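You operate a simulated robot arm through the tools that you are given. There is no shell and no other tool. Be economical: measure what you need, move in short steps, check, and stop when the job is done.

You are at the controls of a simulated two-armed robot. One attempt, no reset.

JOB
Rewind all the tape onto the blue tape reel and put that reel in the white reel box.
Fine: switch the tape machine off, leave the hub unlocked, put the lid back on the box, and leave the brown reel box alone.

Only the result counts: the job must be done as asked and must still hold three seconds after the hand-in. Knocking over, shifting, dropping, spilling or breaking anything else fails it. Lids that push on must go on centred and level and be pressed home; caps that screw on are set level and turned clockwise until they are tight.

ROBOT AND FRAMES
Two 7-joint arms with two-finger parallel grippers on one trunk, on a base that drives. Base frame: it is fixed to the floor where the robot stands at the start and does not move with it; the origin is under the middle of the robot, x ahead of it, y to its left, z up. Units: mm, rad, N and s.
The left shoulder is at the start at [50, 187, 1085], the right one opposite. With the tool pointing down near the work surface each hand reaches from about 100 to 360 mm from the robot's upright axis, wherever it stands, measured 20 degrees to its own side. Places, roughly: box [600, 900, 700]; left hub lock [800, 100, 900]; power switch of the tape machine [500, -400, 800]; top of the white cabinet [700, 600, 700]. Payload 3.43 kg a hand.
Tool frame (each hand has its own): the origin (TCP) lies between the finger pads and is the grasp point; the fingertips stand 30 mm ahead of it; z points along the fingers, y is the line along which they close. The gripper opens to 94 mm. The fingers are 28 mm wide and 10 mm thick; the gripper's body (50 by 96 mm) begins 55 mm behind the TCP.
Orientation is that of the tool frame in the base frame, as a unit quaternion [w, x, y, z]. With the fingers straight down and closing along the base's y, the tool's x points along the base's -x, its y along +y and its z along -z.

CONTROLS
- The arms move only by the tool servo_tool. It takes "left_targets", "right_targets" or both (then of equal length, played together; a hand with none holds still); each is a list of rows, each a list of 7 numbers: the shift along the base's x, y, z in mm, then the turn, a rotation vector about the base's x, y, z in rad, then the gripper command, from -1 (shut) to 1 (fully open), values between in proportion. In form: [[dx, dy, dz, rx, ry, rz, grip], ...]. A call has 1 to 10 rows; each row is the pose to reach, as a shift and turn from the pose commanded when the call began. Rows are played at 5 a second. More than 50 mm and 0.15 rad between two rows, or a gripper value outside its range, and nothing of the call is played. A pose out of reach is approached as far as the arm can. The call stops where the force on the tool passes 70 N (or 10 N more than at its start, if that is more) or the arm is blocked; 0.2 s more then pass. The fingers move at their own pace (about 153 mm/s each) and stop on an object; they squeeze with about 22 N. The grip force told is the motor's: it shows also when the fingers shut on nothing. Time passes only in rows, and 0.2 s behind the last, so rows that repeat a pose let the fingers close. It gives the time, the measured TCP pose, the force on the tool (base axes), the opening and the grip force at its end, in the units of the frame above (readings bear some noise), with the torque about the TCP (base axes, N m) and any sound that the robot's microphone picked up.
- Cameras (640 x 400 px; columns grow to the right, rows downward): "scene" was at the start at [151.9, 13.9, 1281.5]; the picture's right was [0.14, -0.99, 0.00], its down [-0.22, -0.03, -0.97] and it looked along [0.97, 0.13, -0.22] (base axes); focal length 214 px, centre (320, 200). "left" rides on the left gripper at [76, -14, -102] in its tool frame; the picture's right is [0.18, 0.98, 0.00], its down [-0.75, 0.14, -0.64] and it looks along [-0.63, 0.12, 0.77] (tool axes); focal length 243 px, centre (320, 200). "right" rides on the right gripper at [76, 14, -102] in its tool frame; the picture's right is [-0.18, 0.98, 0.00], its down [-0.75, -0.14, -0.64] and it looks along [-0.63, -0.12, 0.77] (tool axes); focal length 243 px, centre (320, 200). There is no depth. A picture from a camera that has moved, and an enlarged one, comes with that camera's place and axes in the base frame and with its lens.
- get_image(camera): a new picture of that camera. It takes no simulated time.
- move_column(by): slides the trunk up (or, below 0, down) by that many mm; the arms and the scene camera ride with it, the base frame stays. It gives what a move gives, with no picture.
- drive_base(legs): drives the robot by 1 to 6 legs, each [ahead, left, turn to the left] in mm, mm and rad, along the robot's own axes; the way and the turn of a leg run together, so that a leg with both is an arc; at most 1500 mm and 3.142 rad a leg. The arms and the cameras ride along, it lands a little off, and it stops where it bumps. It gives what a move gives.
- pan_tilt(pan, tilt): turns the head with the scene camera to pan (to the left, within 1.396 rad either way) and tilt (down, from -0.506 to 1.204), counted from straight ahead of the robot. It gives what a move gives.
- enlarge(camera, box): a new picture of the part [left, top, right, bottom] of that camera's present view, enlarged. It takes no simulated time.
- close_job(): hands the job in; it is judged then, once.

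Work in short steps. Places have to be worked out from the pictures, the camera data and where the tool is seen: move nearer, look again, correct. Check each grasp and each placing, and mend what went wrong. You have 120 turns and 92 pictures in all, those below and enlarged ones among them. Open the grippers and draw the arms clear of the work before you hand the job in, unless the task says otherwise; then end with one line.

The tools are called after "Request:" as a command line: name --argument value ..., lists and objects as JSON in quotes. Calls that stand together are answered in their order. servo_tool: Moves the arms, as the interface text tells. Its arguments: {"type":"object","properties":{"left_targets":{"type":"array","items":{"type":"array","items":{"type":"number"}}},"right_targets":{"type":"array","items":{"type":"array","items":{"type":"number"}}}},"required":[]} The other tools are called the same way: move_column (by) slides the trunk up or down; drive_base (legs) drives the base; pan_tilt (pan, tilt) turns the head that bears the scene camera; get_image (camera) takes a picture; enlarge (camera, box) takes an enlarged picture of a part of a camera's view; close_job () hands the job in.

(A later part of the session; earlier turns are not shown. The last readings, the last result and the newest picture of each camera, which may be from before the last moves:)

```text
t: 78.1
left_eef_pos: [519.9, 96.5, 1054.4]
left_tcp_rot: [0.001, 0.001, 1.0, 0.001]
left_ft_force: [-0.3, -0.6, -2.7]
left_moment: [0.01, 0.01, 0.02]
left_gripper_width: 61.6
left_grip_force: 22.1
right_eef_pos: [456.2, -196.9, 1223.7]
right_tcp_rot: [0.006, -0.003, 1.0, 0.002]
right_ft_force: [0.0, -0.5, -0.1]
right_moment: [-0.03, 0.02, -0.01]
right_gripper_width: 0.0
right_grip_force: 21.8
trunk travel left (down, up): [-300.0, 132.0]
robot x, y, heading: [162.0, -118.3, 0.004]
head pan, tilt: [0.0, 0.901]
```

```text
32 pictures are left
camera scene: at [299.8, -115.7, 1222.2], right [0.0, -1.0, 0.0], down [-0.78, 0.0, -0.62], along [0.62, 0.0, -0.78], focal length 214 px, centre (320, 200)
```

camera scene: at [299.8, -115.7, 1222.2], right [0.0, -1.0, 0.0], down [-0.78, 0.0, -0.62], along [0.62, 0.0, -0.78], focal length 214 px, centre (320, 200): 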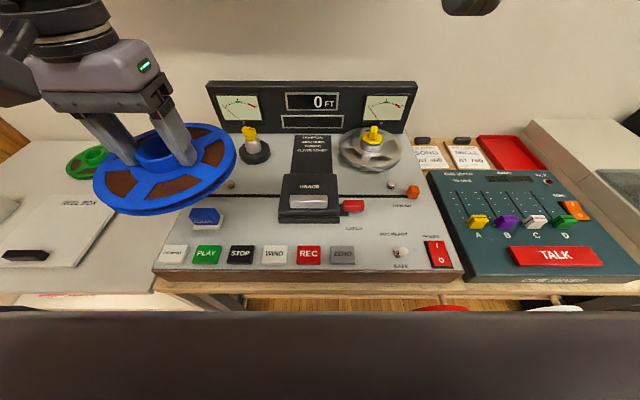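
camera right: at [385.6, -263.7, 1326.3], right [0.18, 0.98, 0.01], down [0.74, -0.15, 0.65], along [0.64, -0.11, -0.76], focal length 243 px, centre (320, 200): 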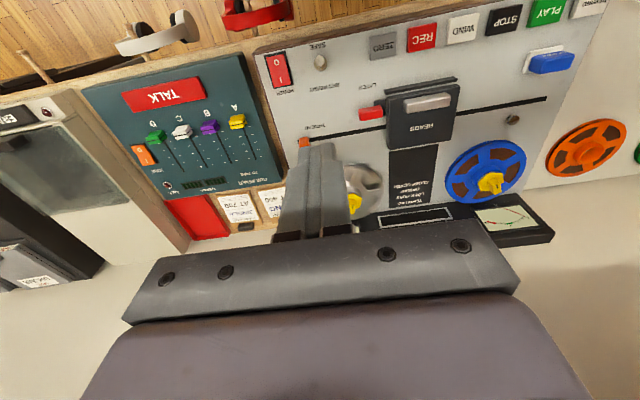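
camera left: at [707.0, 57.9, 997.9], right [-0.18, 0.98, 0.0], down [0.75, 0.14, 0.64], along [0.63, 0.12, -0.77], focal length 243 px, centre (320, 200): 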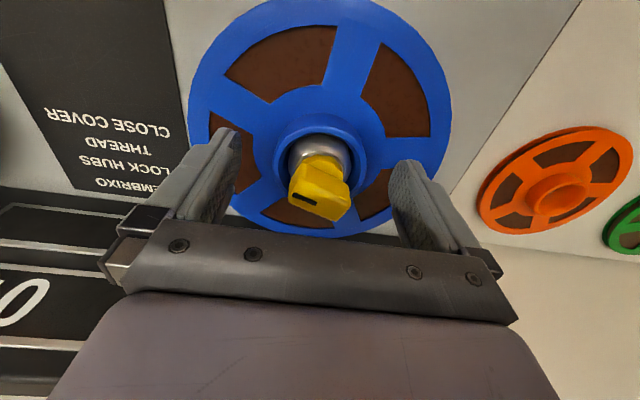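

Reel held; hub left unlocked. I drive back to the box.

Request:
drive_base --legs '[[-55, 0, 0], [0, 780, 0]]'

Request:
get_image --camera "scene"

Request:
enlarge --camera "scene" --box '[160, 120, 360, 280]'

```text
t: 85.9
left_eef_pos: [458.6, 880.2, 1054.6]
left_tcp_rot: [0.0, -0.003, 1.0, 0.001]
left_ft_force: [-0.2, -0.2, -3.7]
left_moment: [0.03, 0.04, 0.04]
left_gripper_width: 61.5
left_grip_force: 22.1
right_eef_pos: [394.8, 589.2, 1222.0]
right_tcp_rot: [0.006, -0.009, 1.0, 0.0]
right_ft_force: [0.5, -0.8, 0.1]
right_moment: [0.02, 0.0, -0.02]
right_gripper_width: 0.1
right_grip_force: 22.3
trunk travel left (down, up): [-300.0, 132.0]
robot x, y, heading: [105.8, 667.8, 0.013]
head pan, tilt: [0.0, 0.901]
```

```text
31 pictures are left
camera scene: at [239.2, 668.3, 1222.1], right [0.01, -1.0, 0.0], down [-0.78, -0.01, -0.62], along [0.62, 0.01, -0.78], focal length 214 px, centre (320, 200)
```

scene: 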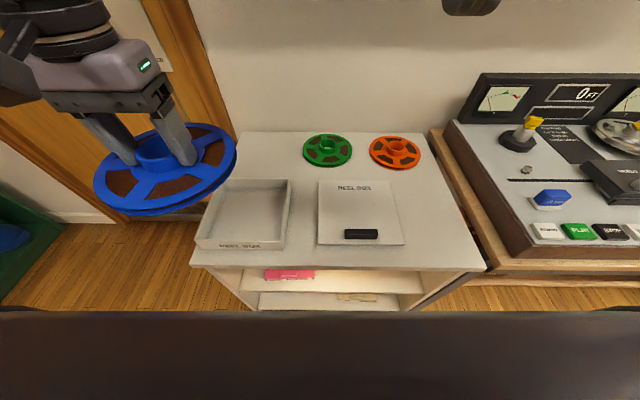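

```text
2.50 times, centred on (260, 200) of scene
camera zoom: at [239.2, 668.3, 1222.1], right [0.01, -1.0, 0.0], down [-0.78, -0.01, -0.62], along [0.62, 0.01, -0.78], focal length 536 px, centre (470, 200)
```

zoom: 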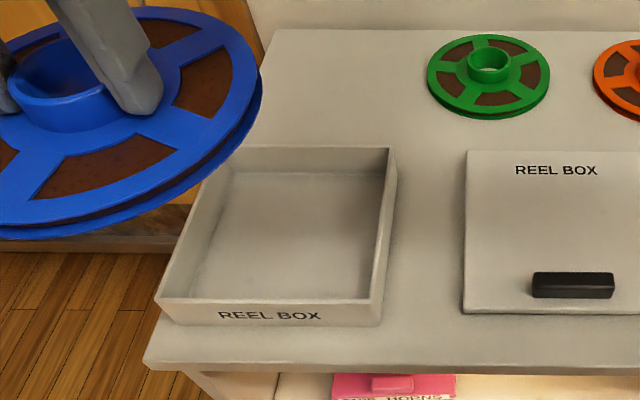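

Box rim corners give an opening about 205 mm wide centred at about [584, 870]. I bring the reel above it and check.

Request:
servo_tool --left_targets '[[35, -3, 0, 0, 0, 0, -1], [70, -6, 0, 0, 0, 0, -1], [105, -9, -20, 0, 0, 0, -1], [125, -10, -55, 0, 0, 0, -1], [125, -10, -95, 0, 0, 0, -1], [125, -10, -135, 0, 0, 0, -1], [125, -10, -170, 0, 0, 0, -1]]'

Request:
enlarge --camera "scene" --box '[160, 120, 360, 280]'

Request:
get_image --camera "left"

```text
t: 87.5
left_eef_pos: [580.1, 871.1, 884.5]
left_tcp_rot: [0.0, -0.002, 1.0, 0.0]
left_ft_force: [-0.3, -0.1, -3.3]
left_moment: [0.03, 0.06, 0.02]
left_gripper_width: 61.4
left_grip_force: 22.2
right_eef_pos: [396.0, 588.4, 1222.1]
right_tcp_rot: [0.005, -0.008, 1.0, 0.002]
right_ft_force: [-0.5, -0.1, 0.1]
right_moment: [0.01, -0.02, -0.02]
right_gripper_width: 0.0
right_grip_force: 22.4
trunk travel left (down, up): [-300.0, 132.0]
robot x, y, heading: [104.6, 666.1, 0.008]
head pan, tilt: [0.0, 0.901]
```

```text
2.50 times, centred on (260, 200) of scene
camera zoom: at [239.4, 668.3, 1222.1], right [0.01, -1.0, 0.0], down [-0.78, -0.01, -0.62], along [0.62, 0.01, -0.78], focal length 536 px, centre (470, 200)
```

zoom: 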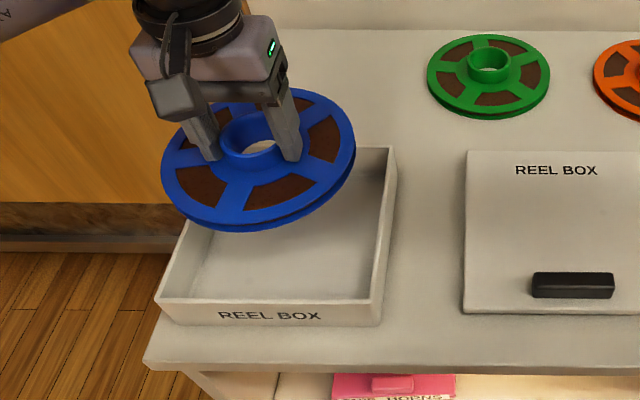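

```text
28 pictures are left
camera left: at [503.9, 856.4, 986.9], right [-0.19, 0.98, 0.0], down [0.75, 0.14, 0.64], along [0.63, 0.12, -0.77], focal length 243 px, centre (320, 200)
```

left: 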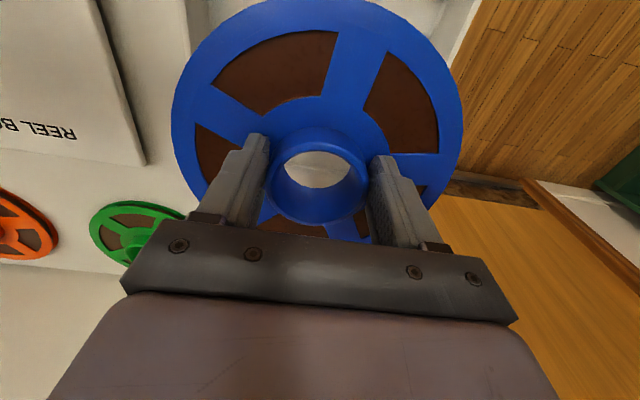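

Both cameras agree the box centre is about [583, 869]. I descend to just above the rim and check clearance.

Request:
servo_tool --left_targets '[[3, -1, -30, 0, 0, 0, -1], [3, -1, -60, 0, 0, 0, -1]]'

Request:
enlarge --camera "scene" --box '[190, 150, 310, 260]'

```text
t: 88.1
left_eef_pos: [585.7, 871.1, 822.7]
left_tcp_rot: [0.0, -0.003, 1.0, 0.001]
left_ft_force: [0.2, 0.7, -2.7]
left_moment: [0.01, 0.03, 0.01]
left_gripper_width: 61.6
left_grip_force: 23.1
right_eef_pos: [395.8, 588.6, 1222.4]
right_tcp_rot: [0.006, -0.008, 1.0, 0.001]
right_ft_force: [0.4, 0.1, 0.1]
right_moment: [0.01, -0.03, -0.01]
right_gripper_width: 0.0
right_grip_force: 22.5
trunk travel left (down, up): [-300.0, 132.0]
robot x, y, heading: [104.5, 667.3, 0.013]
head pan, tilt: [0.0, 0.901]
```

```text
3.64 times, centred on (250, 205) of scene
camera zoom: at [239.4, 668.3, 1222.1], right [0.01, -1.0, 0.0], down [-0.78, -0.01, -0.62], along [0.62, 0.01, -0.78], focal length 780 px, centre (574, 182)
```

zoom: 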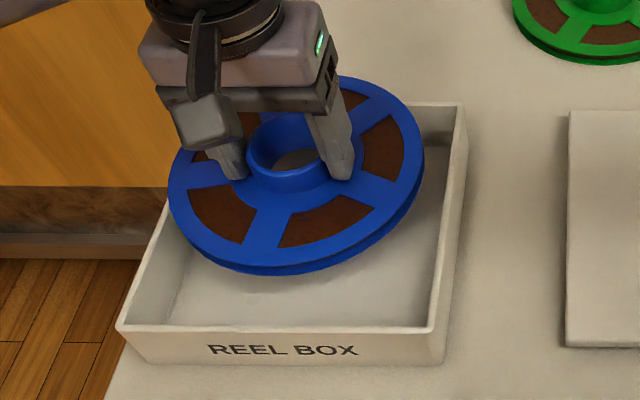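

Clearance looks fine. I lower in small rows until contact.

Request:
servo_tool --left_targets '[[-2, -1, -10, 0, 0, 0, -1], [-2, -1, -20, 0, 0, 0, -1], [-2, -1, -28, 0, 0, 0, -1], [-2, -1, -34, 0, 0, 0, -1], [-2, -1, -39, 0, 0, 0, -1], [-2, -1, -43, 0, 0, 0, -1], [-2, -1, -46, 0, 0, 0, -1]]'

Request:
enlarge --camera "scene" --box '[190, 150, 310, 260]'

```text
t: 89.6
left_eef_pos: [588.2, 867.9, 792.7]
left_tcp_rot: [0.012, -0.004, 1.0, -0.002]
left_ft_force: [-3.6, 0.0, 28.0]
left_moment: [0.47, 0.45, 0.04]
left_gripper_width: 61.6
left_grip_force: 22.0
right_eef_pos: [393.9, 588.7, 1222.3]
right_tcp_rot: [0.006, -0.007, 1.0, 0.002]
right_ft_force: [0.3, 1.0, 0.0]
right_moment: [0.02, 0.03, -0.02]
right_gripper_width: 0.2
right_grip_force: 22.0
trunk travel left (down, up): [-300.0, 132.0]
robot x, y, heading: [105.1, 666.7, 0.017]
head pan, tilt: [0.0, 0.901]
stopped in row 7 (left hand): the force on the tool passed its limit at 73 N (the readings are from after the stop); the commanded pose is now the measured one
```

```text
3.64 times, centred on (250, 205) of scene
camera zoom: at [237.3, 667.7, 1222.0], right [0.01, -1.0, 0.0], down [-0.78, -0.01, -0.62], along [0.62, 0.01, -0.78], focal length 780 px, centre (574, 182)
```

zoom: 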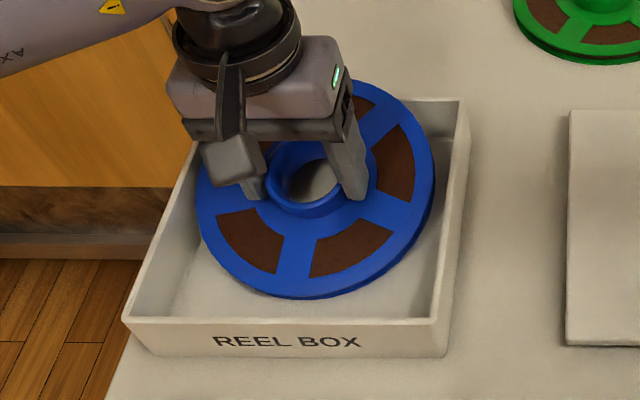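

Contact came about 20 mm too early (a rim touch). If the rim is at z≈770, the box centre works out to about [577, 864], so I lift 25 mm, shift and look.

Request:
servo_tool --left_targets '[[0, 0, 12, 0, 0, 0, -1], [-5, -2, 26, -0.01, 0.01, 0, -1], [-11, -4, 30, -0.0, 0.02, 0, -1]]'

Request:
enlarge --camera "scene" --box '[190, 150, 310, 260]'

Request:
get_image --camera "left"

```text
t: 90.4
left_eef_pos: [577.6, 865.3, 817.8]
left_tcp_rot: [-0.003, -0.004, 1.0, -0.001]
left_ft_force: [-0.2, 0.6, -3.5]
left_moment: [-0.03, 0.02, 0.01]
left_gripper_width: 61.3
left_grip_force: 22.1
right_eef_pos: [396.6, 587.9, 1222.9]
right_tcp_rot: [0.006, -0.007, 1.0, 0.001]
right_ft_force: [0.8, 0.3, 0.4]
right_moment: [-0.02, 0.0, -0.01]
right_gripper_width: 0.2
right_grip_force: 22.5
trunk travel left (down, up): [-300.0, 132.0]
robot x, y, heading: [99.9, 663.9, 0.012]
head pan, tilt: [0.0, 0.901]
```

```text
3.64 times, centred on (250, 205) of scene
camera zoom: at [238.9, 668.5, 1222.0], right [0.01, -1.0, 0.0], down [-0.78, -0.01, -0.62], along [0.62, 0.01, -0.78], focal length 780 px, centre (574, 182)
```

zoom: 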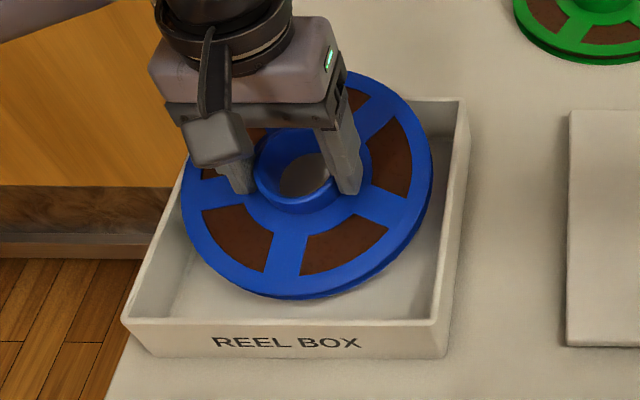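

```text
24 pictures are left
camera left: at [500.6, 850.1, 920.8], right [-0.19, 0.98, 0.0], down [0.76, 0.15, 0.64], along [0.62, 0.12, -0.77], focal length 243 px, centre (320, 200)
```

left: 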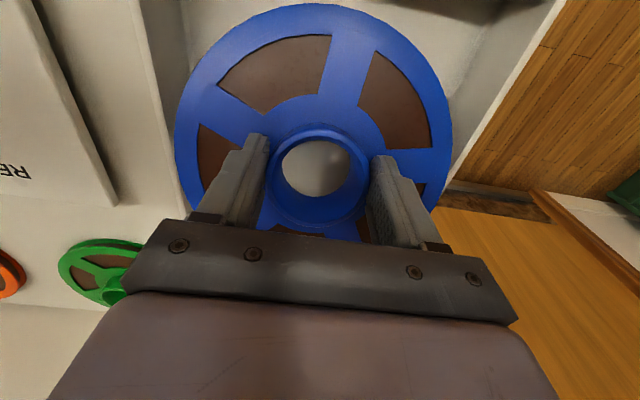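

The reel got pitched a bit in the grip (front low) when its back edge met the back rim. Now centred better, I lower it: the front touches the floor first and should turn level.

Request:
servo_tool --left_targets '[[-1, -1, -12, 0, 0, 0, -1], [-1, -1, -20, 0, 0, 0, -1], [-1, -1, -26, 0, 0, 0, -1], [-1, -1, -32, 0, 0, 0, -1], [-1, -1, -37, 0, 0, 0, -1]]'

Request:
enlarge --camera "scene" --box '[190, 150, 310, 260]'

```text
t: 91.6
left_eef_pos: [574.9, 863.5, 782.3]
left_tcp_rot: [-0.001, -0.004, 1.0, -0.001]
left_ft_force: [2.0, -0.2, 4.3]
left_moment: [-0.03, 0.45, 0.02]
left_gripper_width: 61.6
left_grip_force: 21.7
right_eef_pos: [394.8, 588.4, 1222.7]
right_tcp_rot: [0.006, -0.008, 1.0, 0.002]
right_ft_force: [-0.3, 1.1, -0.8]
right_moment: [-0.01, -0.03, -0.02]
right_gripper_width: 0.0
right_grip_force: 22.2
trunk travel left (down, up): [-300.0, 132.0]
robot x, y, heading: [102.3, 665.3, 0.008]
head pan, tilt: [0.0, 0.901]
```

```text
3.64 times, centred on (250, 205) of scene
camera zoom: at [238.7, 668.3, 1222.2], right [0.01, -1.0, 0.0], down [-0.78, -0.01, -0.62], along [0.62, 0.01, -0.78], focal length 780 px, centre (574, 182)
```

zoom: 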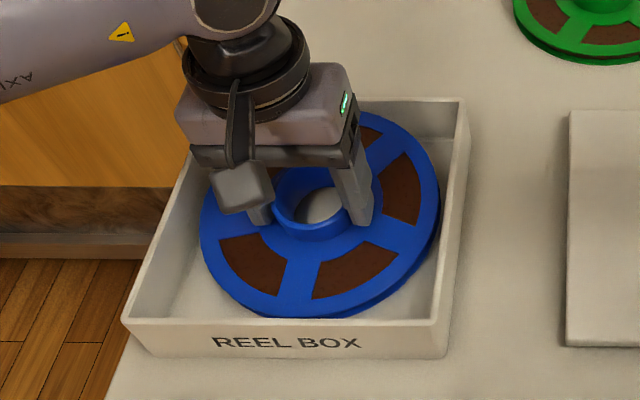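

The front edge has touched the floor (force light, moment from the front). I keep lowering so that it levels.

Request:
servo_tool --left_targets '[[0, 0, -4, 0, 0, 0, -1], [0, 0, -8, 0, 0, 0, -1], [0, 0, -12, 0, 0, 0, -1], [0, 0, -15, 0, 0, 0, -1], [0, 0, -18, 0, 0, 0, -1]]'

Request:
enlarge --camera "scene" --box '[190, 150, 310, 260]'

```text
t: 92.8
left_eef_pos: [575.7, 863.6, 768.5]
left_tcp_rot: [0.001, -0.004, 1.0, -0.001]
left_ft_force: [-3.9, 2.6, 33.2]
left_moment: [1.23, 0.66, -0.12]
left_gripper_width: 61.6
left_grip_force: 21.7
right_eef_pos: [392.6, 587.9, 1223.9]
right_tcp_rot: [0.007, -0.007, 1.0, 0.001]
right_ft_force: [-0.3, 0.7, -1.4]
right_moment: [-0.03, 0.01, 0.03]
right_gripper_width: 0.1
right_grip_force: 22.7
trunk travel left (down, up): [-300.0, 132.0]
robot x, y, heading: [104.3, 666.1, 0.017]
head pan, tilt: [0.0, 0.901]
```

```text
3.64 times, centred on (250, 205) of scene
camera zoom: at [236.0, 667.5, 1223.1], right [0.01, -1.0, 0.0], down [-0.78, -0.01, -0.62], along [0.62, 0.01, -0.78], focal length 780 px, centre (574, 182)
```

zoom: 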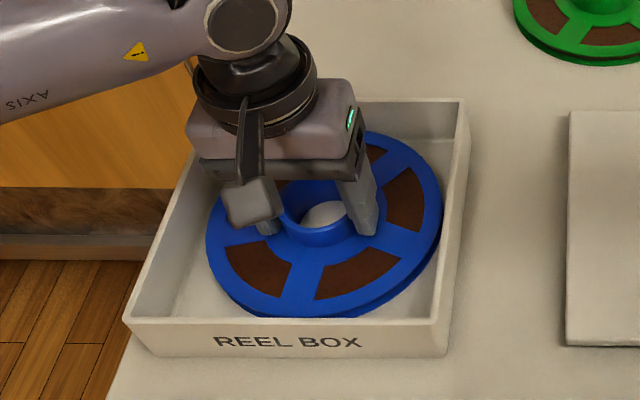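

The reel lies in the box almost flat. I ease up, open and lift away, then check.

Request:
servo_tool --left_targets '[[0, 0, 4, 0, 0, 0, -1], [0, 0, 4, 0, 0, 0, 0.5], [0, 0, 4, 0, 0, 0, 0.6], [0, 0, 30, 0, 0, 0, 0.6], [0, 0, 75, 0, 0, 0, 0.6], [0, 0, 120, 0, 0, 0, 0.6], [0, 0, 165, 0, 0, 0, 0.6], [0, 0, 210, 0, 0, 0, 0.6], [-40, 0, 240, 0, 0, 0, 0.6], [-85, 0, 260, 0, 0, 0, 0.6]]'

Request:
enlarge --camera "scene" --box '[180, 140, 420, 260]'

```text
t: 95.0
left_eef_pos: [489.4, 862.0, 1022.4]
left_tcp_rot: [-0.003, -0.005, 1.0, -0.001]
left_ft_force: [-0.1, -0.1, -0.2]
left_moment: [0.0, -0.03, -0.01]
left_gripper_width: 75.2
left_grip_force: 0.2
right_eef_pos: [395.2, 589.0, 1221.6]
right_tcp_rot: [0.007, -0.008, 1.0, 0.001]
right_ft_force: [0.3, 1.1, 0.0]
right_moment: [0.02, 0.0, -0.01]
right_gripper_width: 0.0
right_grip_force: 21.9
trunk travel left (down, up): [-300.0, 132.0]
robot x, y, heading: [102.3, 664.4, 0.019]
head pan, tilt: [0.0, 0.901]
```

```text
2.67 times, centred on (300, 200) of scene
camera zoom: at [238.4, 668.4, 1222.2], right [0.01, -1.0, 0.0], down [-0.78, -0.01, -0.62], along [0.62, 0.01, -0.78], focal length 572 px, centre (373, 200)
```

zoom: 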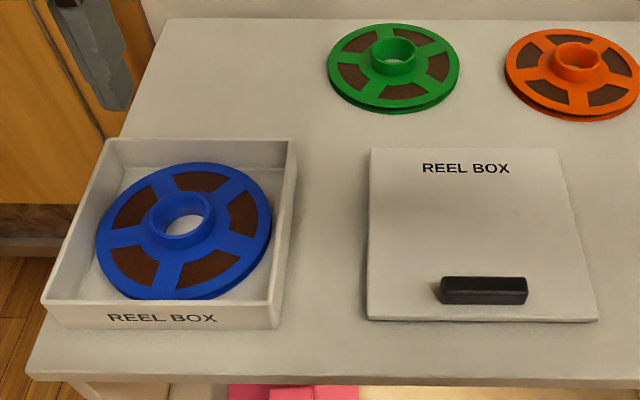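

The reel lies flat in the box. Now the lid: I turn the left hand 90° again and drive right to it.

Request:
servo_tool --left_targets '[[0, 0, 0, 0, 0, 0.15, 0.3], [0, 0, 0, 0, 0, 0.3, 0.3], [0, 0, 0, 0, 0, 0.45, 0.3], [0, 0, 0, 0, 0, 0.6, 0.3], [0, 0, 0, 0, 0, 0.75, 0.3], [0, 0, 0, 0, 0, 0.9, 0.3], [0, 0, 0, 0, 0, 1.05, 0.3], [0, 0, 0, 0, 0, 1.2, 0.3], [0, 0, 0, 0, 0, 1.35, 0.3], [0, 0, 0, 0, 0, 1.5, 0.3]]'

Request:
drive_base --legs '[[0, -290, 0]]'

Request:
servo_tool --left_targets '[[0, 0, -40, 0, 0, 0.06, 0.3], [0, 0, -80, 0, 0, 0.06, 0.3], [0, 0, -120, 0, 0, 0.06, 0.3], [0, 0, -160, 0, 0, 0.06, 0.3]]'

Request:
get_image --camera "left"

```text
t: 97.2
left_eef_pos: [490.1, 863.6, 1024.4]
left_tcp_rot: [-0.001, -0.685, 0.728, -0.002]
left_ft_force: [-0.3, 0.4, 0.4]
left_moment: [0.02, 0.01, 0.0]
left_gripper_width: 61.3
left_grip_force: 0.2
right_eef_pos: [394.6, 589.4, 1222.5]
right_tcp_rot: [0.006, -0.008, 1.0, 0.002]
right_ft_force: [-0.2, 0.0, 1.0]
right_moment: [0.0, -0.02, 0.0]
right_gripper_width: 0.0
right_grip_force: 22.1
trunk travel left (down, up): [-300.0, 132.0]
robot x, y, heading: [101.2, 665.6, 0.007]
head pan, tilt: [0.0, 0.901]
```

```text
t: 100.3
left_eef_pos: [493.8, 569.7, 1024.0]
left_tcp_rot: [-0.002, -0.683, 0.73, -0.002]
left_ft_force: [0.8, -0.4, 0.1]
left_moment: [-0.03, -0.02, -0.02]
left_gripper_width: 61.1
left_grip_force: 0.1
right_eef_pos: [398.7, 295.9, 1222.3]
right_tcp_rot: [0.005, -0.006, 1.0, 0.003]
right_ft_force: [-0.3, 0.7, -0.1]
right_moment: [-0.03, 0.02, -0.03]
right_gripper_width: 0.0
right_grip_force: 21.5
trunk travel left (down, up): [-300.0, 132.0]
robot x, y, heading: [105.9, 371.6, 0.006]
head pan, tilt: [0.0, 0.901]
```

```text
t: 101.3
left_eef_pos: [495.6, 568.7, 861.8]
left_tcp_rot: [-0.001, -0.706, 0.709, -0.002]
left_ft_force: [-0.5, 0.7, 0.8]
left_moment: [-0.01, 0.01, -0.04]
left_gripper_width: 61.1
left_grip_force: 0.1
right_eef_pos: [398.7, 295.9, 1222.8]
right_tcp_rot: [0.006, -0.006, 1.0, 0.0]
right_ft_force: [-0.2, 0.1, -0.8]
right_moment: [0.01, -0.01, 0.0]
right_gripper_width: 0.0
right_grip_force: 21.6
trunk travel left (down, up): [-300.0, 132.0]
robot x, y, heading: [110.3, 375.4, 0.009]
head pan, tilt: [0.0, 0.901]
```

```text
20 pictures are left
camera left: at [508.0, 493.2, 965.1], right [-0.98, -0.18, 0.0], down [-0.14, 0.76, 0.64], along [-0.11, 0.63, -0.77], focal length 243 px, centre (320, 200)
```

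left: 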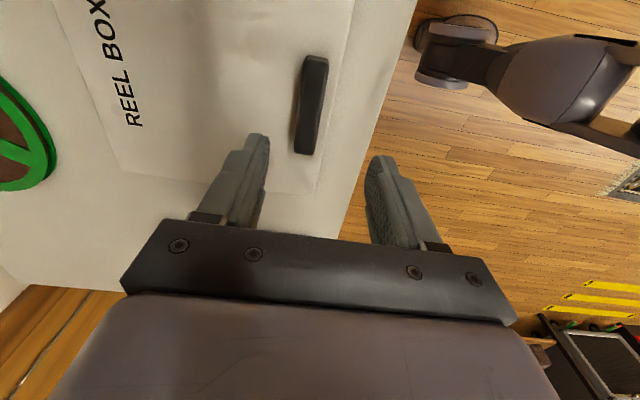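

The lid's handle is now at about [504, 570] (it slid a little on release), yaw about zero. I centre on it and descend to just above the lid plate, then close.

Request:
servo_tool --left_targets '[[8, 1, -40, 0, 0, 0, 0.2], [8, 1, -66, 0, 0, 0, 0.2], [8, 1, -78, 0, 0, 0, 0.2], [8, 1, -86, 0, 0, 0, 0.2]]'

Request:
get_image --camera "left"

```text
t: 102.3
left_eef_pos: [501.1, 569.5, 776.1]
left_tcp_rot: [-0.001, -0.705, 0.709, -0.004]
left_ft_force: [-0.2, 0.7, 0.0]
left_moment: [0.0, 0.03, 0.01]
left_gripper_width: 56.5
left_grip_force: 0.1
right_eef_pos: [399.4, 295.1, 1222.7]
right_tcp_rot: [0.006, -0.007, 1.0, 0.001]
right_ft_force: [0.2, 0.6, -0.2]
right_moment: [-0.03, 0.0, -0.01]
right_gripper_width: 0.3
right_grip_force: 22.3
trunk travel left (down, up): [-300.0, 132.0]
robot x, y, heading: [105.8, 368.3, 0.011]
head pan, tilt: [0.0, 0.901]
```

```text
19 pictures are left
camera left: at [515.1, 494.6, 879.5], right [-0.98, -0.18, 0.0], down [-0.14, 0.76, 0.64], along [-0.11, 0.63, -0.77], focal length 243 px, centre (320, 200)
```

left: 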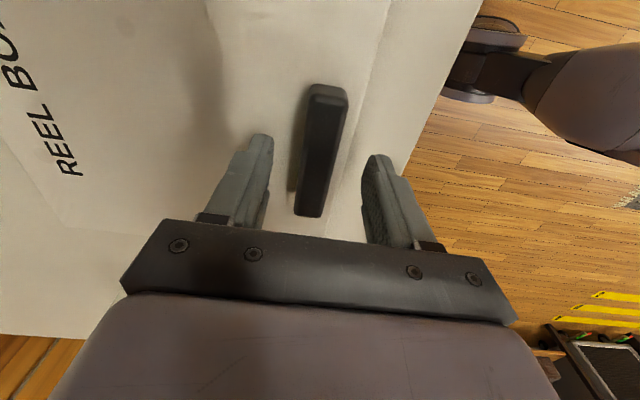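

The handle is centred between the fingers. I lower 4 mm and close.

Request:
servo_tool --left_targets '[[0, 0, -3, 0, 0, 0, 0.2], [0, 0, -4, 0, 0, 0, -0.4], [0, 0, -4, 0, 0, 0, -1], [0, 0, -4, 0, 0, 0, -1], [0, 0, -4, 0, 0, 0, -1]]'

Request:
get_image --camera "left"

```text
t: 103.5
left_eef_pos: [502.2, 570.9, 774.0]
left_tcp_rot: [-0.001, -0.704, 0.71, -0.003]
left_ft_force: [-0.8, -0.4, -0.1]
left_moment: [-0.07, 0.02, 0.12]
left_gripper_width: 19.6
left_grip_force: 22.0
right_eef_pos: [398.1, 295.0, 1223.0]
right_tcp_rot: [0.006, -0.006, 1.0, 0.001]
right_ft_force: [-0.6, -0.2, -0.2]
right_moment: [0.0, 0.04, -0.01]
right_gripper_width: 0.0
right_grip_force: 21.7
trunk travel left (down, up): [-300.0, 132.0]
robot x, y, heading: [109.8, 375.2, 0.013]
head pan, tilt: [0.0, 0.901]
```

```text
18 pictures are left
camera left: at [514.7, 495.4, 876.5], right [-0.98, -0.18, 0.0], down [-0.14, 0.76, 0.64], along [-0.11, 0.63, -0.77], focal length 243 px, centre (320, 200)
```

left: 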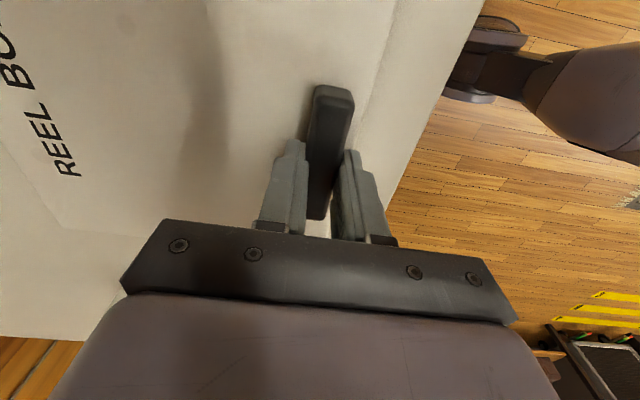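

The handle is now squarely gripped (19.6 mm). I lift the lid 130 mm and check the grip holds.

Request:
servo_tool --left_targets '[[0, 0, 6, 0, 0, 0, -1], [0, 0, 15, 0, 0, 0, -1], [0, 0, 40, 0, 0, 0, -1], [0, 0, 70, 0, 0, 0, -1], [0, 0, 100, 0, 0, 0, -1], [0, 0, 130, 0, 0, 0, -1]]'

Request:
enlarge --camera "scene" --box '[70, 120, 330, 270]'

```text
t: 104.9
left_eef_pos: [503.1, 571.1, 904.7]
left_tcp_rot: [-0.001, -0.705, 0.709, -0.003]
left_ft_force: [-0.7, -0.7, -1.3]
left_moment: [-0.03, 0.19, 0.01]
left_gripper_width: 19.8
left_grip_force: 22.2
right_eef_pos: [399.1, 296.0, 1220.8]
right_tcp_rot: [0.006, -0.006, 1.0, 0.002]
right_ft_force: [0.6, 0.2, 1.1]
right_moment: [0.0, 0.01, -0.01]
right_gripper_width: 0.0
right_grip_force: 22.3
trunk travel left (down, up): [-300.0, 132.0]
robot x, y, heading: [103.7, 371.6, 0.014]
head pan, tilt: [0.0, 0.901]
```

```text
2.46 times, centred on (200, 195) of scene
camera zoom: at [242.3, 375.6, 1222.1], right [0.01, -1.0, 0.0], down [-0.78, -0.01, -0.62], along [0.62, 0.01, -0.78], focal length 528 px, centre (615, 212)
```

zoom: 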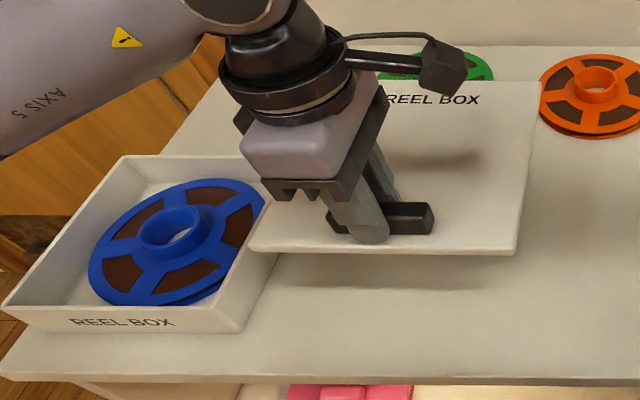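

Lid held level. I drive left 290 mm over the box.

Request:
drive_base --legs '[[0, 290, 0]]'

Request:
enlarge --camera "scene" --box '[170, 120, 350, 270]'

```text
t: 108.1
left_eef_pos: [499.2, 863.7, 904.3]
left_tcp_rot: [-0.002, -0.706, 0.708, -0.003]
left_ft_force: [-0.2, 0.2, -2.4]
left_moment: [0.01, 0.14, 0.04]
left_gripper_width: 19.6
left_grip_force: 22.5
right_eef_pos: [395.6, 588.9, 1222.1]
right_tcp_rot: [0.006, -0.007, 1.0, 0.001]
right_ft_force: [-0.8, -0.5, -0.3]
right_moment: [0.02, -0.03, 0.03]
right_gripper_width: 0.1
right_grip_force: 21.8
trunk travel left (down, up): [-300.0, 132.0]
robot x, y, heading: [103.7, 664.9, 0.014]
head pan, tilt: [0.0, 0.901]
```

```text
2.67 times, centred on (260, 195) of scene
camera zoom: at [238.9, 668.1, 1222.1], right [0.01, -1.0, 0.0], down [-0.78, -0.01, -0.62], along [0.62, 0.01, -0.78], focal length 572 px, centre (480, 213)
```

zoom: 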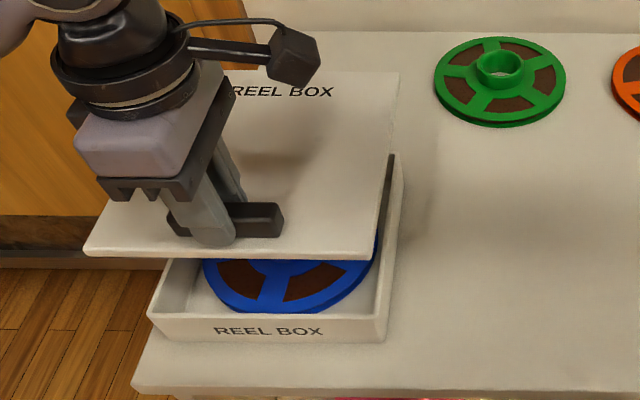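

Lid centre is 89 mm beyond the handle; the box centre is about [580, 863], so I aim the hand at [491, 861] with a slight 0.02 rad yaw, and stop some 15 mm above the rim to check.

Request:
servo_tool --left_targets '[[-4, -1.5, -25, 0, 0, 0.01, -1], [-8, -3, -50, 0, 0, 0.02, -1]]'

Request:
enlarge --camera "scene" --box '[180, 150, 310, 260]'

Request:
get_image --camera "left"

```text
t: 108.7
left_eef_pos: [491.4, 862.0, 853.6]
left_tcp_rot: [0.001, 0.713, -0.701, 0.003]
left_ft_force: [0.4, 0.5, -2.4]
left_moment: [-0.01, 0.17, 0.0]
left_gripper_width: 19.2
left_grip_force: 22.2
right_eef_pos: [395.2, 587.7, 1222.5]
right_tcp_rot: [0.006, -0.008, 1.0, 0.002]
right_ft_force: [0.9, 0.7, -0.1]
right_moment: [0.02, -0.02, -0.01]
right_gripper_width: 0.0
right_grip_force: 22.1
trunk travel left (down, up): [-300.0, 132.0]
robot x, y, heading: [105.9, 665.4, 0.013]
head pan, tilt: [0.0, 0.901]
```

```text
3.64 times, centred on (245, 205) of scene
camera zoom: at [238.9, 668.0, 1222.2], right [0.01, -1.0, 0.0], down [-0.78, -0.01, -0.62], along [0.62, 0.01, -0.78], focal length 780 px, centre (593, 182)
```

zoom: 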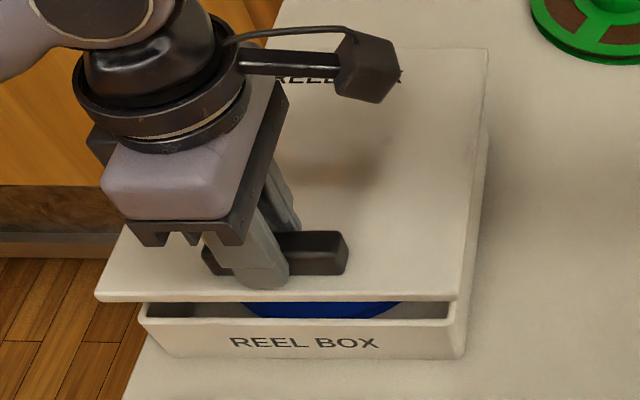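

```text
14 pictures are left
camera left: at [505.6, 786.6, 956.6], right [-0.98, -0.2, 0.0], down [-0.15, 0.75, 0.64], along [-0.13, 0.62, -0.77], focal length 243 px, centre (320, 200)
```

left: 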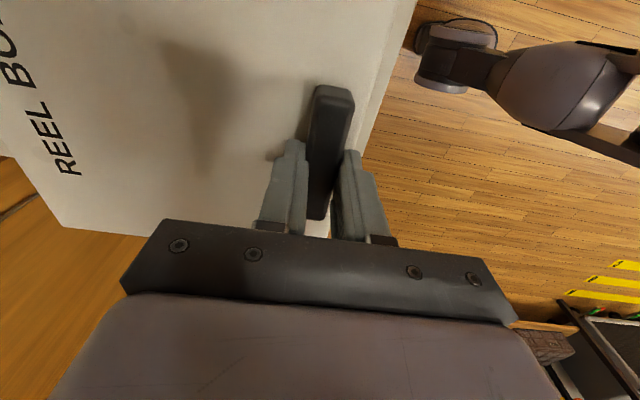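

Front overhang and sides look even within a couple of mm. I lower in small rows, with 1 mm shift to -y.

Request:
servo_tool --left_targets '[[0, -1, -8, 0, 0, 0, -1], [0, -1, -14, 0, 0, 0, -1], [0, -1, -19, 0, 0, 0, -1], [0, -1, -24, 0, 0, 0, -1], [0, -1, -28, 0, 0, 0, -1], [0, -1, -32, 0, 0, 0, -1]]'

Request:
enlarge --camera "scene" --box '[180, 150, 310, 260]'

```text
t: 110.1
left_eef_pos: [490.1, 860.2, 823.6]
left_tcp_rot: [0.0, 0.713, -0.701, 0.005]
left_ft_force: [-1.6, 2.9, 5.9]
left_moment: [-0.64, 0.1, -0.1]
left_gripper_width: 19.7
left_grip_force: 21.9
right_eef_pos: [395.4, 587.4, 1222.7]
right_tcp_rot: [0.006, -0.007, 1.0, 0.001]
right_ft_force: [-0.2, 0.7, -0.6]
right_moment: [-0.01, 0.02, 0.02]
right_gripper_width: 0.1
right_grip_force: 22.3
trunk travel left (down, up): [-300.0, 132.0]
robot x, y, heading: [103.4, 665.2, 0.017]
head pan, tilt: [0.0, 0.901]
```

```text
3.64 times, centred on (245, 205) of scene
camera zoom: at [238.3, 668.2, 1222.4], right [0.01, -1.0, 0.0], down [-0.78, -0.01, -0.62], along [0.62, 0.01, -0.78], focal length 780 px, centre (593, 182)
```

zoom: 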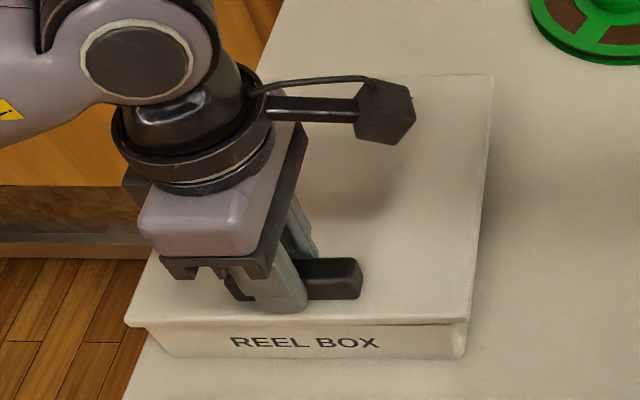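

The right side touched first with little force. I press 8 mm further on the handle to seat it.

Request:
servo_tool --left_targets '[[0, 0, -3, 0.01, 0, 0, -1], [0, 0, -6, 0.01, 0, 0, -1], [0, 0, -9, 0.01, 0, 0, -1]]'

Request:
enlarge --camera "scene" --box '[180, 150, 310, 260]'

```text
t: 110.9
left_eef_pos: [490.2, 859.5, 817.0]
left_tcp_rot: [-0.005, 0.714, -0.701, 0.002]
left_ft_force: [-1.7, 2.8, 33.3]
left_moment: [0.18, 0.47, 0.09]
left_gripper_width: 19.5
left_grip_force: 21.8
right_eef_pos: [393.6, 587.0, 1223.0]
right_tcp_rot: [0.008, -0.008, 1.0, 0.001]
right_ft_force: [0.0, 0.0, 0.0]
right_moment: [0.01, -0.02, -0.01]
right_gripper_width: 0.2
right_grip_force: 21.7
trunk travel left (down, up): [-300.0, 132.0]
robot x, y, heading: [106.8, 663.6, 0.015]
head pan, tilt: [0.0, 0.901]
```

```text
3.64 times, centred on (245, 205) of scene
camera zoom: at [236.7, 667.1, 1222.9], right [0.01, -1.0, 0.0], down [-0.78, -0.01, -0.62], along [0.62, 0.01, -0.78], focal length 780 px, centre (593, 182)
```

zoom: 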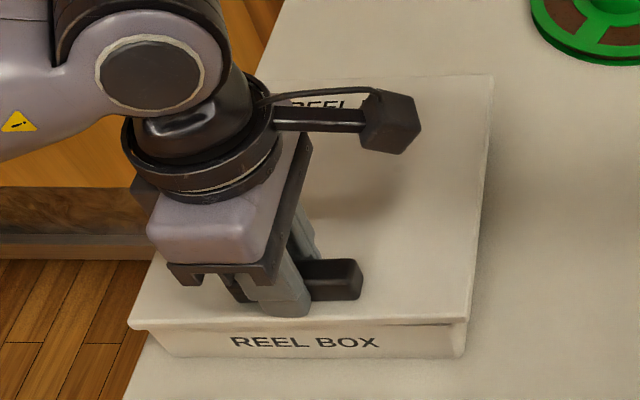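

TCP 817 matches the seated height. I release and lift, then press at the lid's middle with closed fingers.

Request:
servo_tool --left_targets '[[0, 0, 6, 0, 0, 0, -1], [0, 0, 6, 0, 0, 0, -0.3], [0, 0, 6, 0, 0, 0, -0.3], [0, 0, 35, 0, 0, 0, -0.3], [20, 0, 60, 0, 0, 0, -1], [60, 2, 60, 0, 0, 0, -1], [90, 3, 60, 0, 0, 0, -1]]'

Request:
enlarge --camera "scene" --box '[180, 150, 310, 260]'

```text
t: 112.5
left_eef_pos: [582.6, 862.1, 874.6]
left_tcp_rot: [-0.002, 0.712, -0.702, 0.0]
left_ft_force: [0.0, -0.1, -0.5]
left_moment: [-0.02, 0.03, 0.01]
left_gripper_width: 0.0
left_grip_force: 21.9
right_eef_pos: [394.3, 588.5, 1221.1]
right_tcp_rot: [0.006, -0.008, 1.0, 0.002]
right_ft_force: [0.0, 0.2, -0.4]
right_moment: [-0.02, 0.01, -0.02]
right_gripper_width: 0.0
right_grip_force: 22.0
trunk travel left (down, up): [-300.0, 132.0]
robot x, y, heading: [105.4, 665.5, 0.012]
head pan, tilt: [0.0, 0.901]
```

```text
3.64 times, centred on (245, 205) of scene
camera zoom: at [238.9, 667.8, 1222.1], right [0.01, -1.0, 0.0], down [-0.78, -0.01, -0.62], along [0.62, 0.01, -0.78], focal length 780 px, centre (593, 182)
```

zoom: 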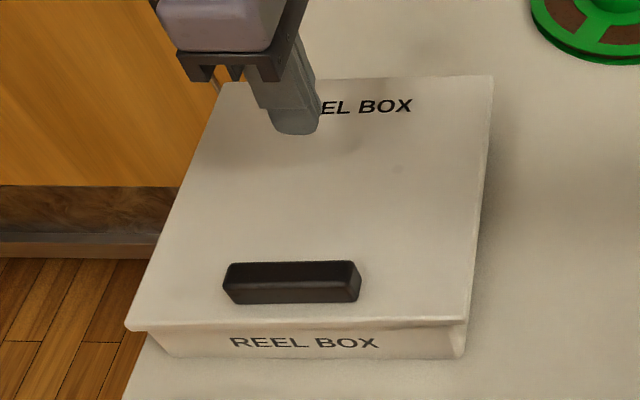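

The lid looks level and centred. I press down at its middle.

Request:
servo_tool --left_targets '[[0, 0, -40, 0, 0, 0, -1], [0, 0, -58, 0, 0, 0, -1], [0, 0, -64, 0, 0, 0, -1], [0, 0, -69, 0, 0, 0, -1], [0, 0, -73, 0, 0, 0, -1], [0, 0, -76, 0, 0, 0, -1]]'

```text
t: 113.6
left_eef_pos: [584.7, 862.3, 816.2]
left_tcp_rot: [-0.007, 0.712, -0.702, 0.011]
left_ft_force: [-7.3, 2.6, 27.7]
left_moment: [-0.32, 0.3, -0.24]
left_gripper_width: 0.1
left_grip_force: 22.1
right_eef_pos: [394.5, 588.7, 1222.2]
right_tcp_rot: [0.007, -0.009, 1.0, 0.002]
right_ft_force: [0.5, 0.5, 0.3]
right_moment: [-0.01, 0.04, -0.01]
right_gripper_width: 0.2
right_grip_force: 21.8
trunk travel left (down, up): [-300.0, 132.0]
robot x, y, heading: [105.3, 665.7, 0.015]
head pan, tilt: [0.0, 0.901]
stopped in row 5 (left hand): the force on the tool passed its limit at 74 N (the readings are from after the stop); the commanded pose is now the measured one
```

Contact height seems ~5 mm higher than at the start, and the lid's right side looks slightly raised. I lift the hand and inspect the seam closely.

Request:
servo_tool --left_targets '[[0, 0, 40, 0, 0, 0, -1], [-40, 0, 85, 0, 0, 0, -1], [-60, 30, 120, 0, 0, 0, -1], [-60, 60, 150, 0, 0, 0, -1]]'

Request:
enlarge --camera "scene" --box '[190, 160, 290, 250]'

Request:
get_image --camera "left"

```text
refused: row 2 steps farther than a row can; nothing moved
```

```text
4.44 times, centred on (240, 205) of scene
camera zoom: at [236.9, 667.7, 1222.1], right [0.02, -1.0, 0.0], down [-0.78, -0.01, -0.62], along [0.62, 0.01, -0.78], focal length 953 px, centre (676, 178)
```

zoom: 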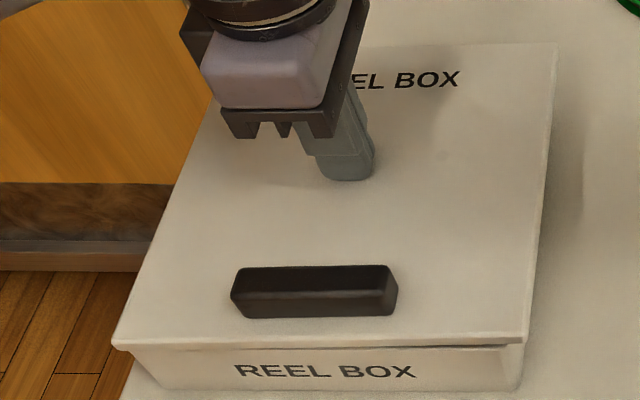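

```text
9 pictures are left
camera left: at [597.1, 786.7, 920.4], right [-0.98, -0.2, -0.02], down [-0.17, 0.75, 0.63], along [-0.11, 0.63, -0.77], focal length 243 px, centre (320, 200)
```

left: 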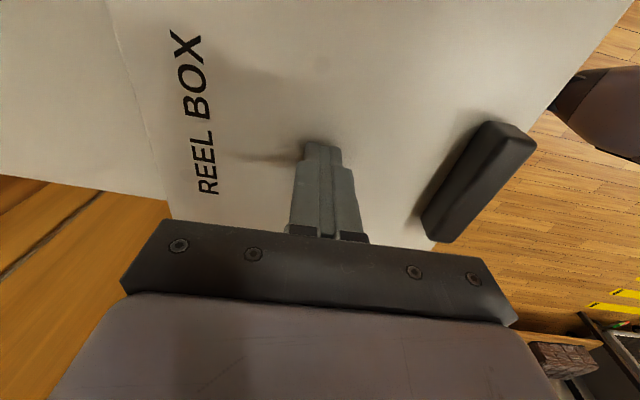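

There is a gap at the right front: the lid's lip rests on the rim, the lid being about 5 mm too far right and too far back. I go back to the handle with fingers just wide enough and regrip it.

Request:
servo_tool --left_targets '[[0, 0, 45, 0, 0, 0, -0.35], [-45, -1, 52, 0, 0, 0, -0.35], [-94, -2, 52, 0, 0, 0, -0.35], [-94, -2, 30, 0, 0, 0, -0.35], [-94, -2, 15, 0, 0, 0, -0.35], [-94, -2, 6, 0, 0, 0, -0.35], [-94, -2, 6, 0, 0, 0, -1], [-94, -2, 6, 0, 0, 0, -1]]'

```text
t: 115.4
left_eef_pos: [490.0, 860.2, 820.1]
left_tcp_rot: [-0.006, 0.713, -0.701, 0.006]
left_ft_force: [-0.3, 0.4, 4.9]
left_moment: [0.05, 0.31, -0.15]
left_gripper_width: 19.6
left_grip_force: 21.6
right_eef_pos: [395.2, 588.5, 1223.2]
right_tcp_rot: [0.006, -0.009, 1.0, 0.001]
right_ft_force: [0.8, 0.0, -0.7]
right_moment: [-0.01, 0.02, 0.01]
right_gripper_width: 0.0
right_grip_force: 22.0
trunk travel left (down, up): [-300.0, 132.0]
robot x, y, heading: [102.5, 662.1, 0.015]
head pan, tilt: [0.0, 0.901]
```

Handle regripped. I lift 16 mm, shift by (-6.5, +4.5) and take a look before lowering.

Request:
servo_tool --left_targets '[[0, 0, 8, 0, 0, 0, -1], [0, 0, 18, 0, 0, 0, -1], [-3, 2, 22, 0, 0, 0, -1], [-6.5, 4.5, 22, 0, 0, 0, -1]]'

Request:
enlarge --camera "scene" --box '[190, 160, 290, 250]'

```text
t: 116.4
left_eef_pos: [483.7, 864.9, 840.1]
left_tcp_rot: [-0.005, 0.714, -0.7, 0.007]
left_ft_force: [-0.4, -0.1, -2.3]
left_moment: [0.0, 0.17, 0.0]
left_gripper_width: 19.8
left_grip_force: 22.0
right_eef_pos: [395.8, 590.4, 1221.1]
right_tcp_rot: [0.006, -0.009, 1.0, 0.001]
right_ft_force: [0.4, -0.4, 0.5]
right_moment: [-0.02, 0.0, -0.03]
right_gripper_width: 0.0
right_grip_force: 21.8
trunk travel left (down, up): [-300.0, 132.0]
robot x, y, heading: [101.2, 664.7, 0.013]
head pan, tilt: [0.0, 0.901]
```

```text
4.44 times, centred on (240, 205) of scene
camera zoom: at [238.6, 668.3, 1222.1], right [0.01, -1.0, 0.0], down [-0.78, -0.01, -0.62], along [0.62, 0.01, -0.78], focal length 953 px, centre (676, 178)
```

zoom: 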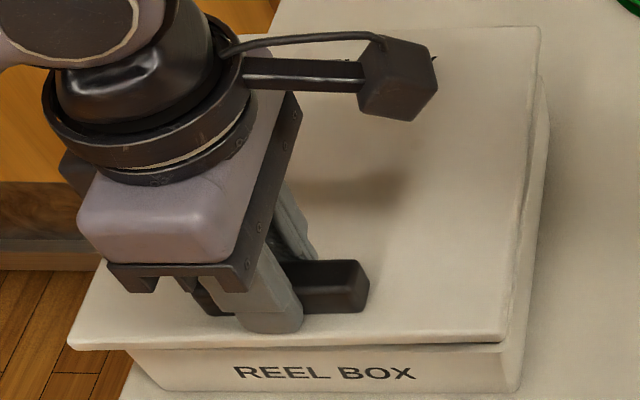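

The lid is offset now only slightly to the left, with the right side a bit high. I level it by 0.02 rad about x, ease 1.5 mm right and lower gently.

Request:
servo_tool --left_targets '[[0, -1.5, -5, 0.02, 0, 0, -1], [0, -1.5, -10, 0.02, 0, 0, -1], [0, -1.5, -14, 0.02, 0, 0, -1], [0, -1.5, -18, 0.02, 0, 0, -1], [0, -1.5, -22, 0.02, 0, 0, -1]]'

```text
t: 117.6
left_eef_pos: [483.8, 863.1, 820.7]
left_tcp_rot: [-0.015, 0.714, -0.7, 0.002]
left_ft_force: [-3.0, 1.3, 20.6]
left_moment: [0.1, 0.36, 0.39]
left_gripper_width: 20.0
left_grip_force: 22.1
right_eef_pos: [393.7, 587.9, 1224.0]
right_tcp_rot: [0.006, -0.009, 1.0, 0.001]
right_ft_force: [0.5, -0.8, 0.0]
right_moment: [-0.01, 0.0, -0.02]
right_gripper_width: 0.0
right_grip_force: 21.5
trunk travel left (down, up): [-300.0, 132.0]
robot x, y, heading: [101.0, 665.5, 0.011]
head pan, tilt: [0.0, 0.901]
```

Contact at about the same height as before; I check the seam.

Request:
enlarge --camera "scene" --box '[190, 160, 290, 250]'

```text
4.44 times, centred on (240, 205) of scene
camera zoom: at [236.9, 667.8, 1222.8], right [0.01, -1.0, 0.0], down [-0.78, -0.01, -0.62], along [0.62, 0.01, -0.78], focal length 953 px, centre (676, 178)
```

zoom: 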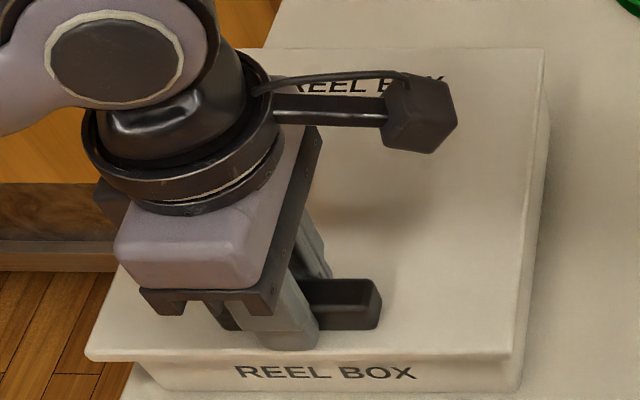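

The lid-to-box relation now matches the original seated view almost exactly. I release, lift and press at the middle again.

Request:
servo_tool --left_targets '[[0, 0, 0, 0, 0, 0, -0.35], [0, 0, 4, 0, 0, 0, -0.35], [0, 0, 40, 0, 0, 0, -0.35], [25, 0, 55, -0.01, 0.015, 0, -1], [65, 0, 55, -0.02, 0.015, 0, -1], [95, 0, 40, -0.02, 0.015, 0, -1], [95, 0, 5, -0.02, 0.015, 0, -1], [95, 0, -3, -0.02, 0.015, 0, -1], [95, 0, -9, -0.02, 0.015, 0, -1], [95, 0, -15, -0.02, 0.015, 0, -1]]'

```text
t: 120.0
left_eef_pos: [583.7, 863.5, 816.6]
left_tcp_rot: [-0.006, 0.714, -0.7, 0.013]
left_ft_force: [-3.9, 1.5, 27.8]
left_moment: [0.25, 0.27, -0.04]
left_gripper_width: 0.0
left_grip_force: 21.3
right_eef_pos: [393.9, 588.4, 1222.2]
right_tcp_rot: [0.006, -0.009, 1.0, 0.002]
right_ft_force: [-0.1, 0.3, 1.2]
right_moment: [0.01, 0.02, -0.02]
right_gripper_width: 0.0
right_grip_force: 21.8
trunk travel left (down, up): [-300.0, 132.0]
robot x, y, heading: [107.0, 668.4, 0.015]
head pan, tilt: [0.0, 0.901]
stopped in row 10 (left hand): the force on the tool passed its limit at 72 N (the readings are from after the stop); the commanded pose is now the measured one
```

Middle contact is at TCP 816.6. I probe and press near the right and left edges to learn whether the lid is level and home.

Request:
servo_tool --left_targets '[[0, 0, 18, 0, 0, 0, -1], [0, -40, 20, 0, 0, 0, -1], [0, -80, 20, 0, 0, 0, -1], [0, -80, 8, 0, 0, 0, -1], [0, -80, 4, 0, 0, 0, -1], [0, -80, 0, 0, 0, 0, -1], [0, -80, -4, 0, 0, 0, -1], [0, -80, -6, 0, 0, 0, -1]]'

Request:
servo_tool --left_targets '[[0, 0, 25, 0, 0, 0, -1], [0, 45, 26, 0, 0, 0, -1], [0, 90, 26, 0, 0, 0, -1], [0, 135, 26, 0, 0, 0, -1], [0, 160, 26, 0, 0, 0, -1], [0, 160, 14, 0, 0, 0, -1], [0, 160, 10, 0, 0, 0, -1], [0, 160, 6, 0, 0, 0, -1], [0, 160, 2, 0, 0, 0, -1], [0, 160, 0, 0, 0, 0, -1]]'

```text
t: 121.8
left_eef_pos: [582.6, 784.1, 817.0]
left_tcp_rot: [-0.009, 0.715, -0.699, 0.015]
left_ft_force: [-14.7, 9.7, 61.3]
left_moment: [0.81, 0.76, 0.12]
left_gripper_width: 0.1
left_grip_force: 22.2
right_eef_pos: [388.3, 589.0, 1225.1]
right_tcp_rot: [0.01, -0.01, 1.0, 0.001]
right_ft_force: [0.5, 0.4, 0.1]
right_moment: [0.05, -0.02, 0.0]
right_gripper_width: 0.0
right_grip_force: 21.4
trunk travel left (down, up): [-300.0, 132.0]
robot x, y, heading: [101.3, 666.3, 0.015]
head pan, tilt: [0.0, 0.901]
```

```text
t: 124.0
left_eef_pos: [584.3, 944.3, 817.5]
left_tcp_rot: [-0.011, 0.716, -0.698, 0.016]
left_ft_force: [-11.0, 10.7, 56.8]
left_moment: [0.61, 0.67, -0.05]
left_gripper_width: 0.0
left_grip_force: 21.8
right_eef_pos: [390.8, 588.0, 1224.2]
right_tcp_rot: [0.008, -0.01, 1.0, 0.003]
right_ft_force: [0.4, 0.6, -0.1]
right_moment: [-0.02, -0.01, 0.01]
right_gripper_width: 0.0
right_grip_force: 22.3
trunk travel left (down, up): [-300.0, 132.0]
robot x, y, heading: [101.0, 667.7, 0.016]
head pan, tilt: [0.0, 0.901]
```

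Level side to side (817 both). Now probe the back and front.

Request:
servo_tool --left_targets '[[0, 0, 20, 0, 0, 0, -1], [25, -40, 20, 0, 0, 0, -1], [50, -78, 20, 0, 0, 0, -1], [80, -80, 20, 0, 0, 0, -1], [80, -80, 8, 0, 0, 0, -1], [80, -80, 4, 0, 0, 0, -1], [80, -80, 0, 0, 0, 0, -1]]'

Request:
servo_tool --left_targets '[[0, 0, 22, 0, 0, 0, -1], [-40, -25, 26, 0, 0, 0, -1], [-80, -50, 26, 0, 0, 0, -1], [-125, -70, 26, 0, 0, 0, -1], [-168, -78, 26, 0, 0, 0, -1], [-178, -78, 16, 0, 0, 0, -1], [-178, -78, 10, 0, 0, 0, -1], [-178, -78, 6, 0, 0, 0, -1], [-178, -78, 2, 0, 0, 0, -1]]'

```text
t: 125.6
left_eef_pos: [661.8, 865.7, 814.1]
left_tcp_rot: [-0.008, 0.714, -0.7, 0.012]
left_ft_force: [-7.8, 4.9, 39.4]
left_moment: [0.38, 0.49, 0.05]
left_gripper_width: 0.0
left_grip_force: 21.5
right_eef_pos: [391.1, 588.0, 1224.2]
right_tcp_rot: [0.008, -0.01, 1.0, 0.002]
right_ft_force: [0.4, 0.2, 1.1]
right_moment: [-0.01, -0.02, -0.03]
right_gripper_width: 0.0
right_grip_force: 22.5
trunk travel left (down, up): [-300.0, 132.0]
robot x, y, heading: [102.9, 665.6, 0.016]
head pan, tilt: [0.0, 0.901]
```

```text
t: 127.5
left_eef_pos: [488.4, 783.5, 821.4]
left_tcp_rot: [-0.007, 0.714, -0.7, 0.018]
left_ft_force: [-7.2, 2.2, 31.5]
left_moment: [0.42, 0.4, 0.05]
left_gripper_width: 0.0
left_grip_force: 22.0
right_eef_pos: [394.1, 588.3, 1222.6]
right_tcp_rot: [0.007, -0.009, 1.0, 0.002]
right_ft_force: [0.3, -0.4, 0.1]
right_moment: [0.02, 0.03, 0.0]
right_gripper_width: 0.1
right_grip_force: 22.1
trunk travel left (down, up): [-300.0, 132.0]
robot x, y, heading: [104.0, 662.9, 0.015]
head pan, tilt: [0.0, 0.901]
stopped in row 9 (left hand): the force on the tool passed its limit at 75 N (the readings are from after the stop); the commanded pose is now the measured one
```

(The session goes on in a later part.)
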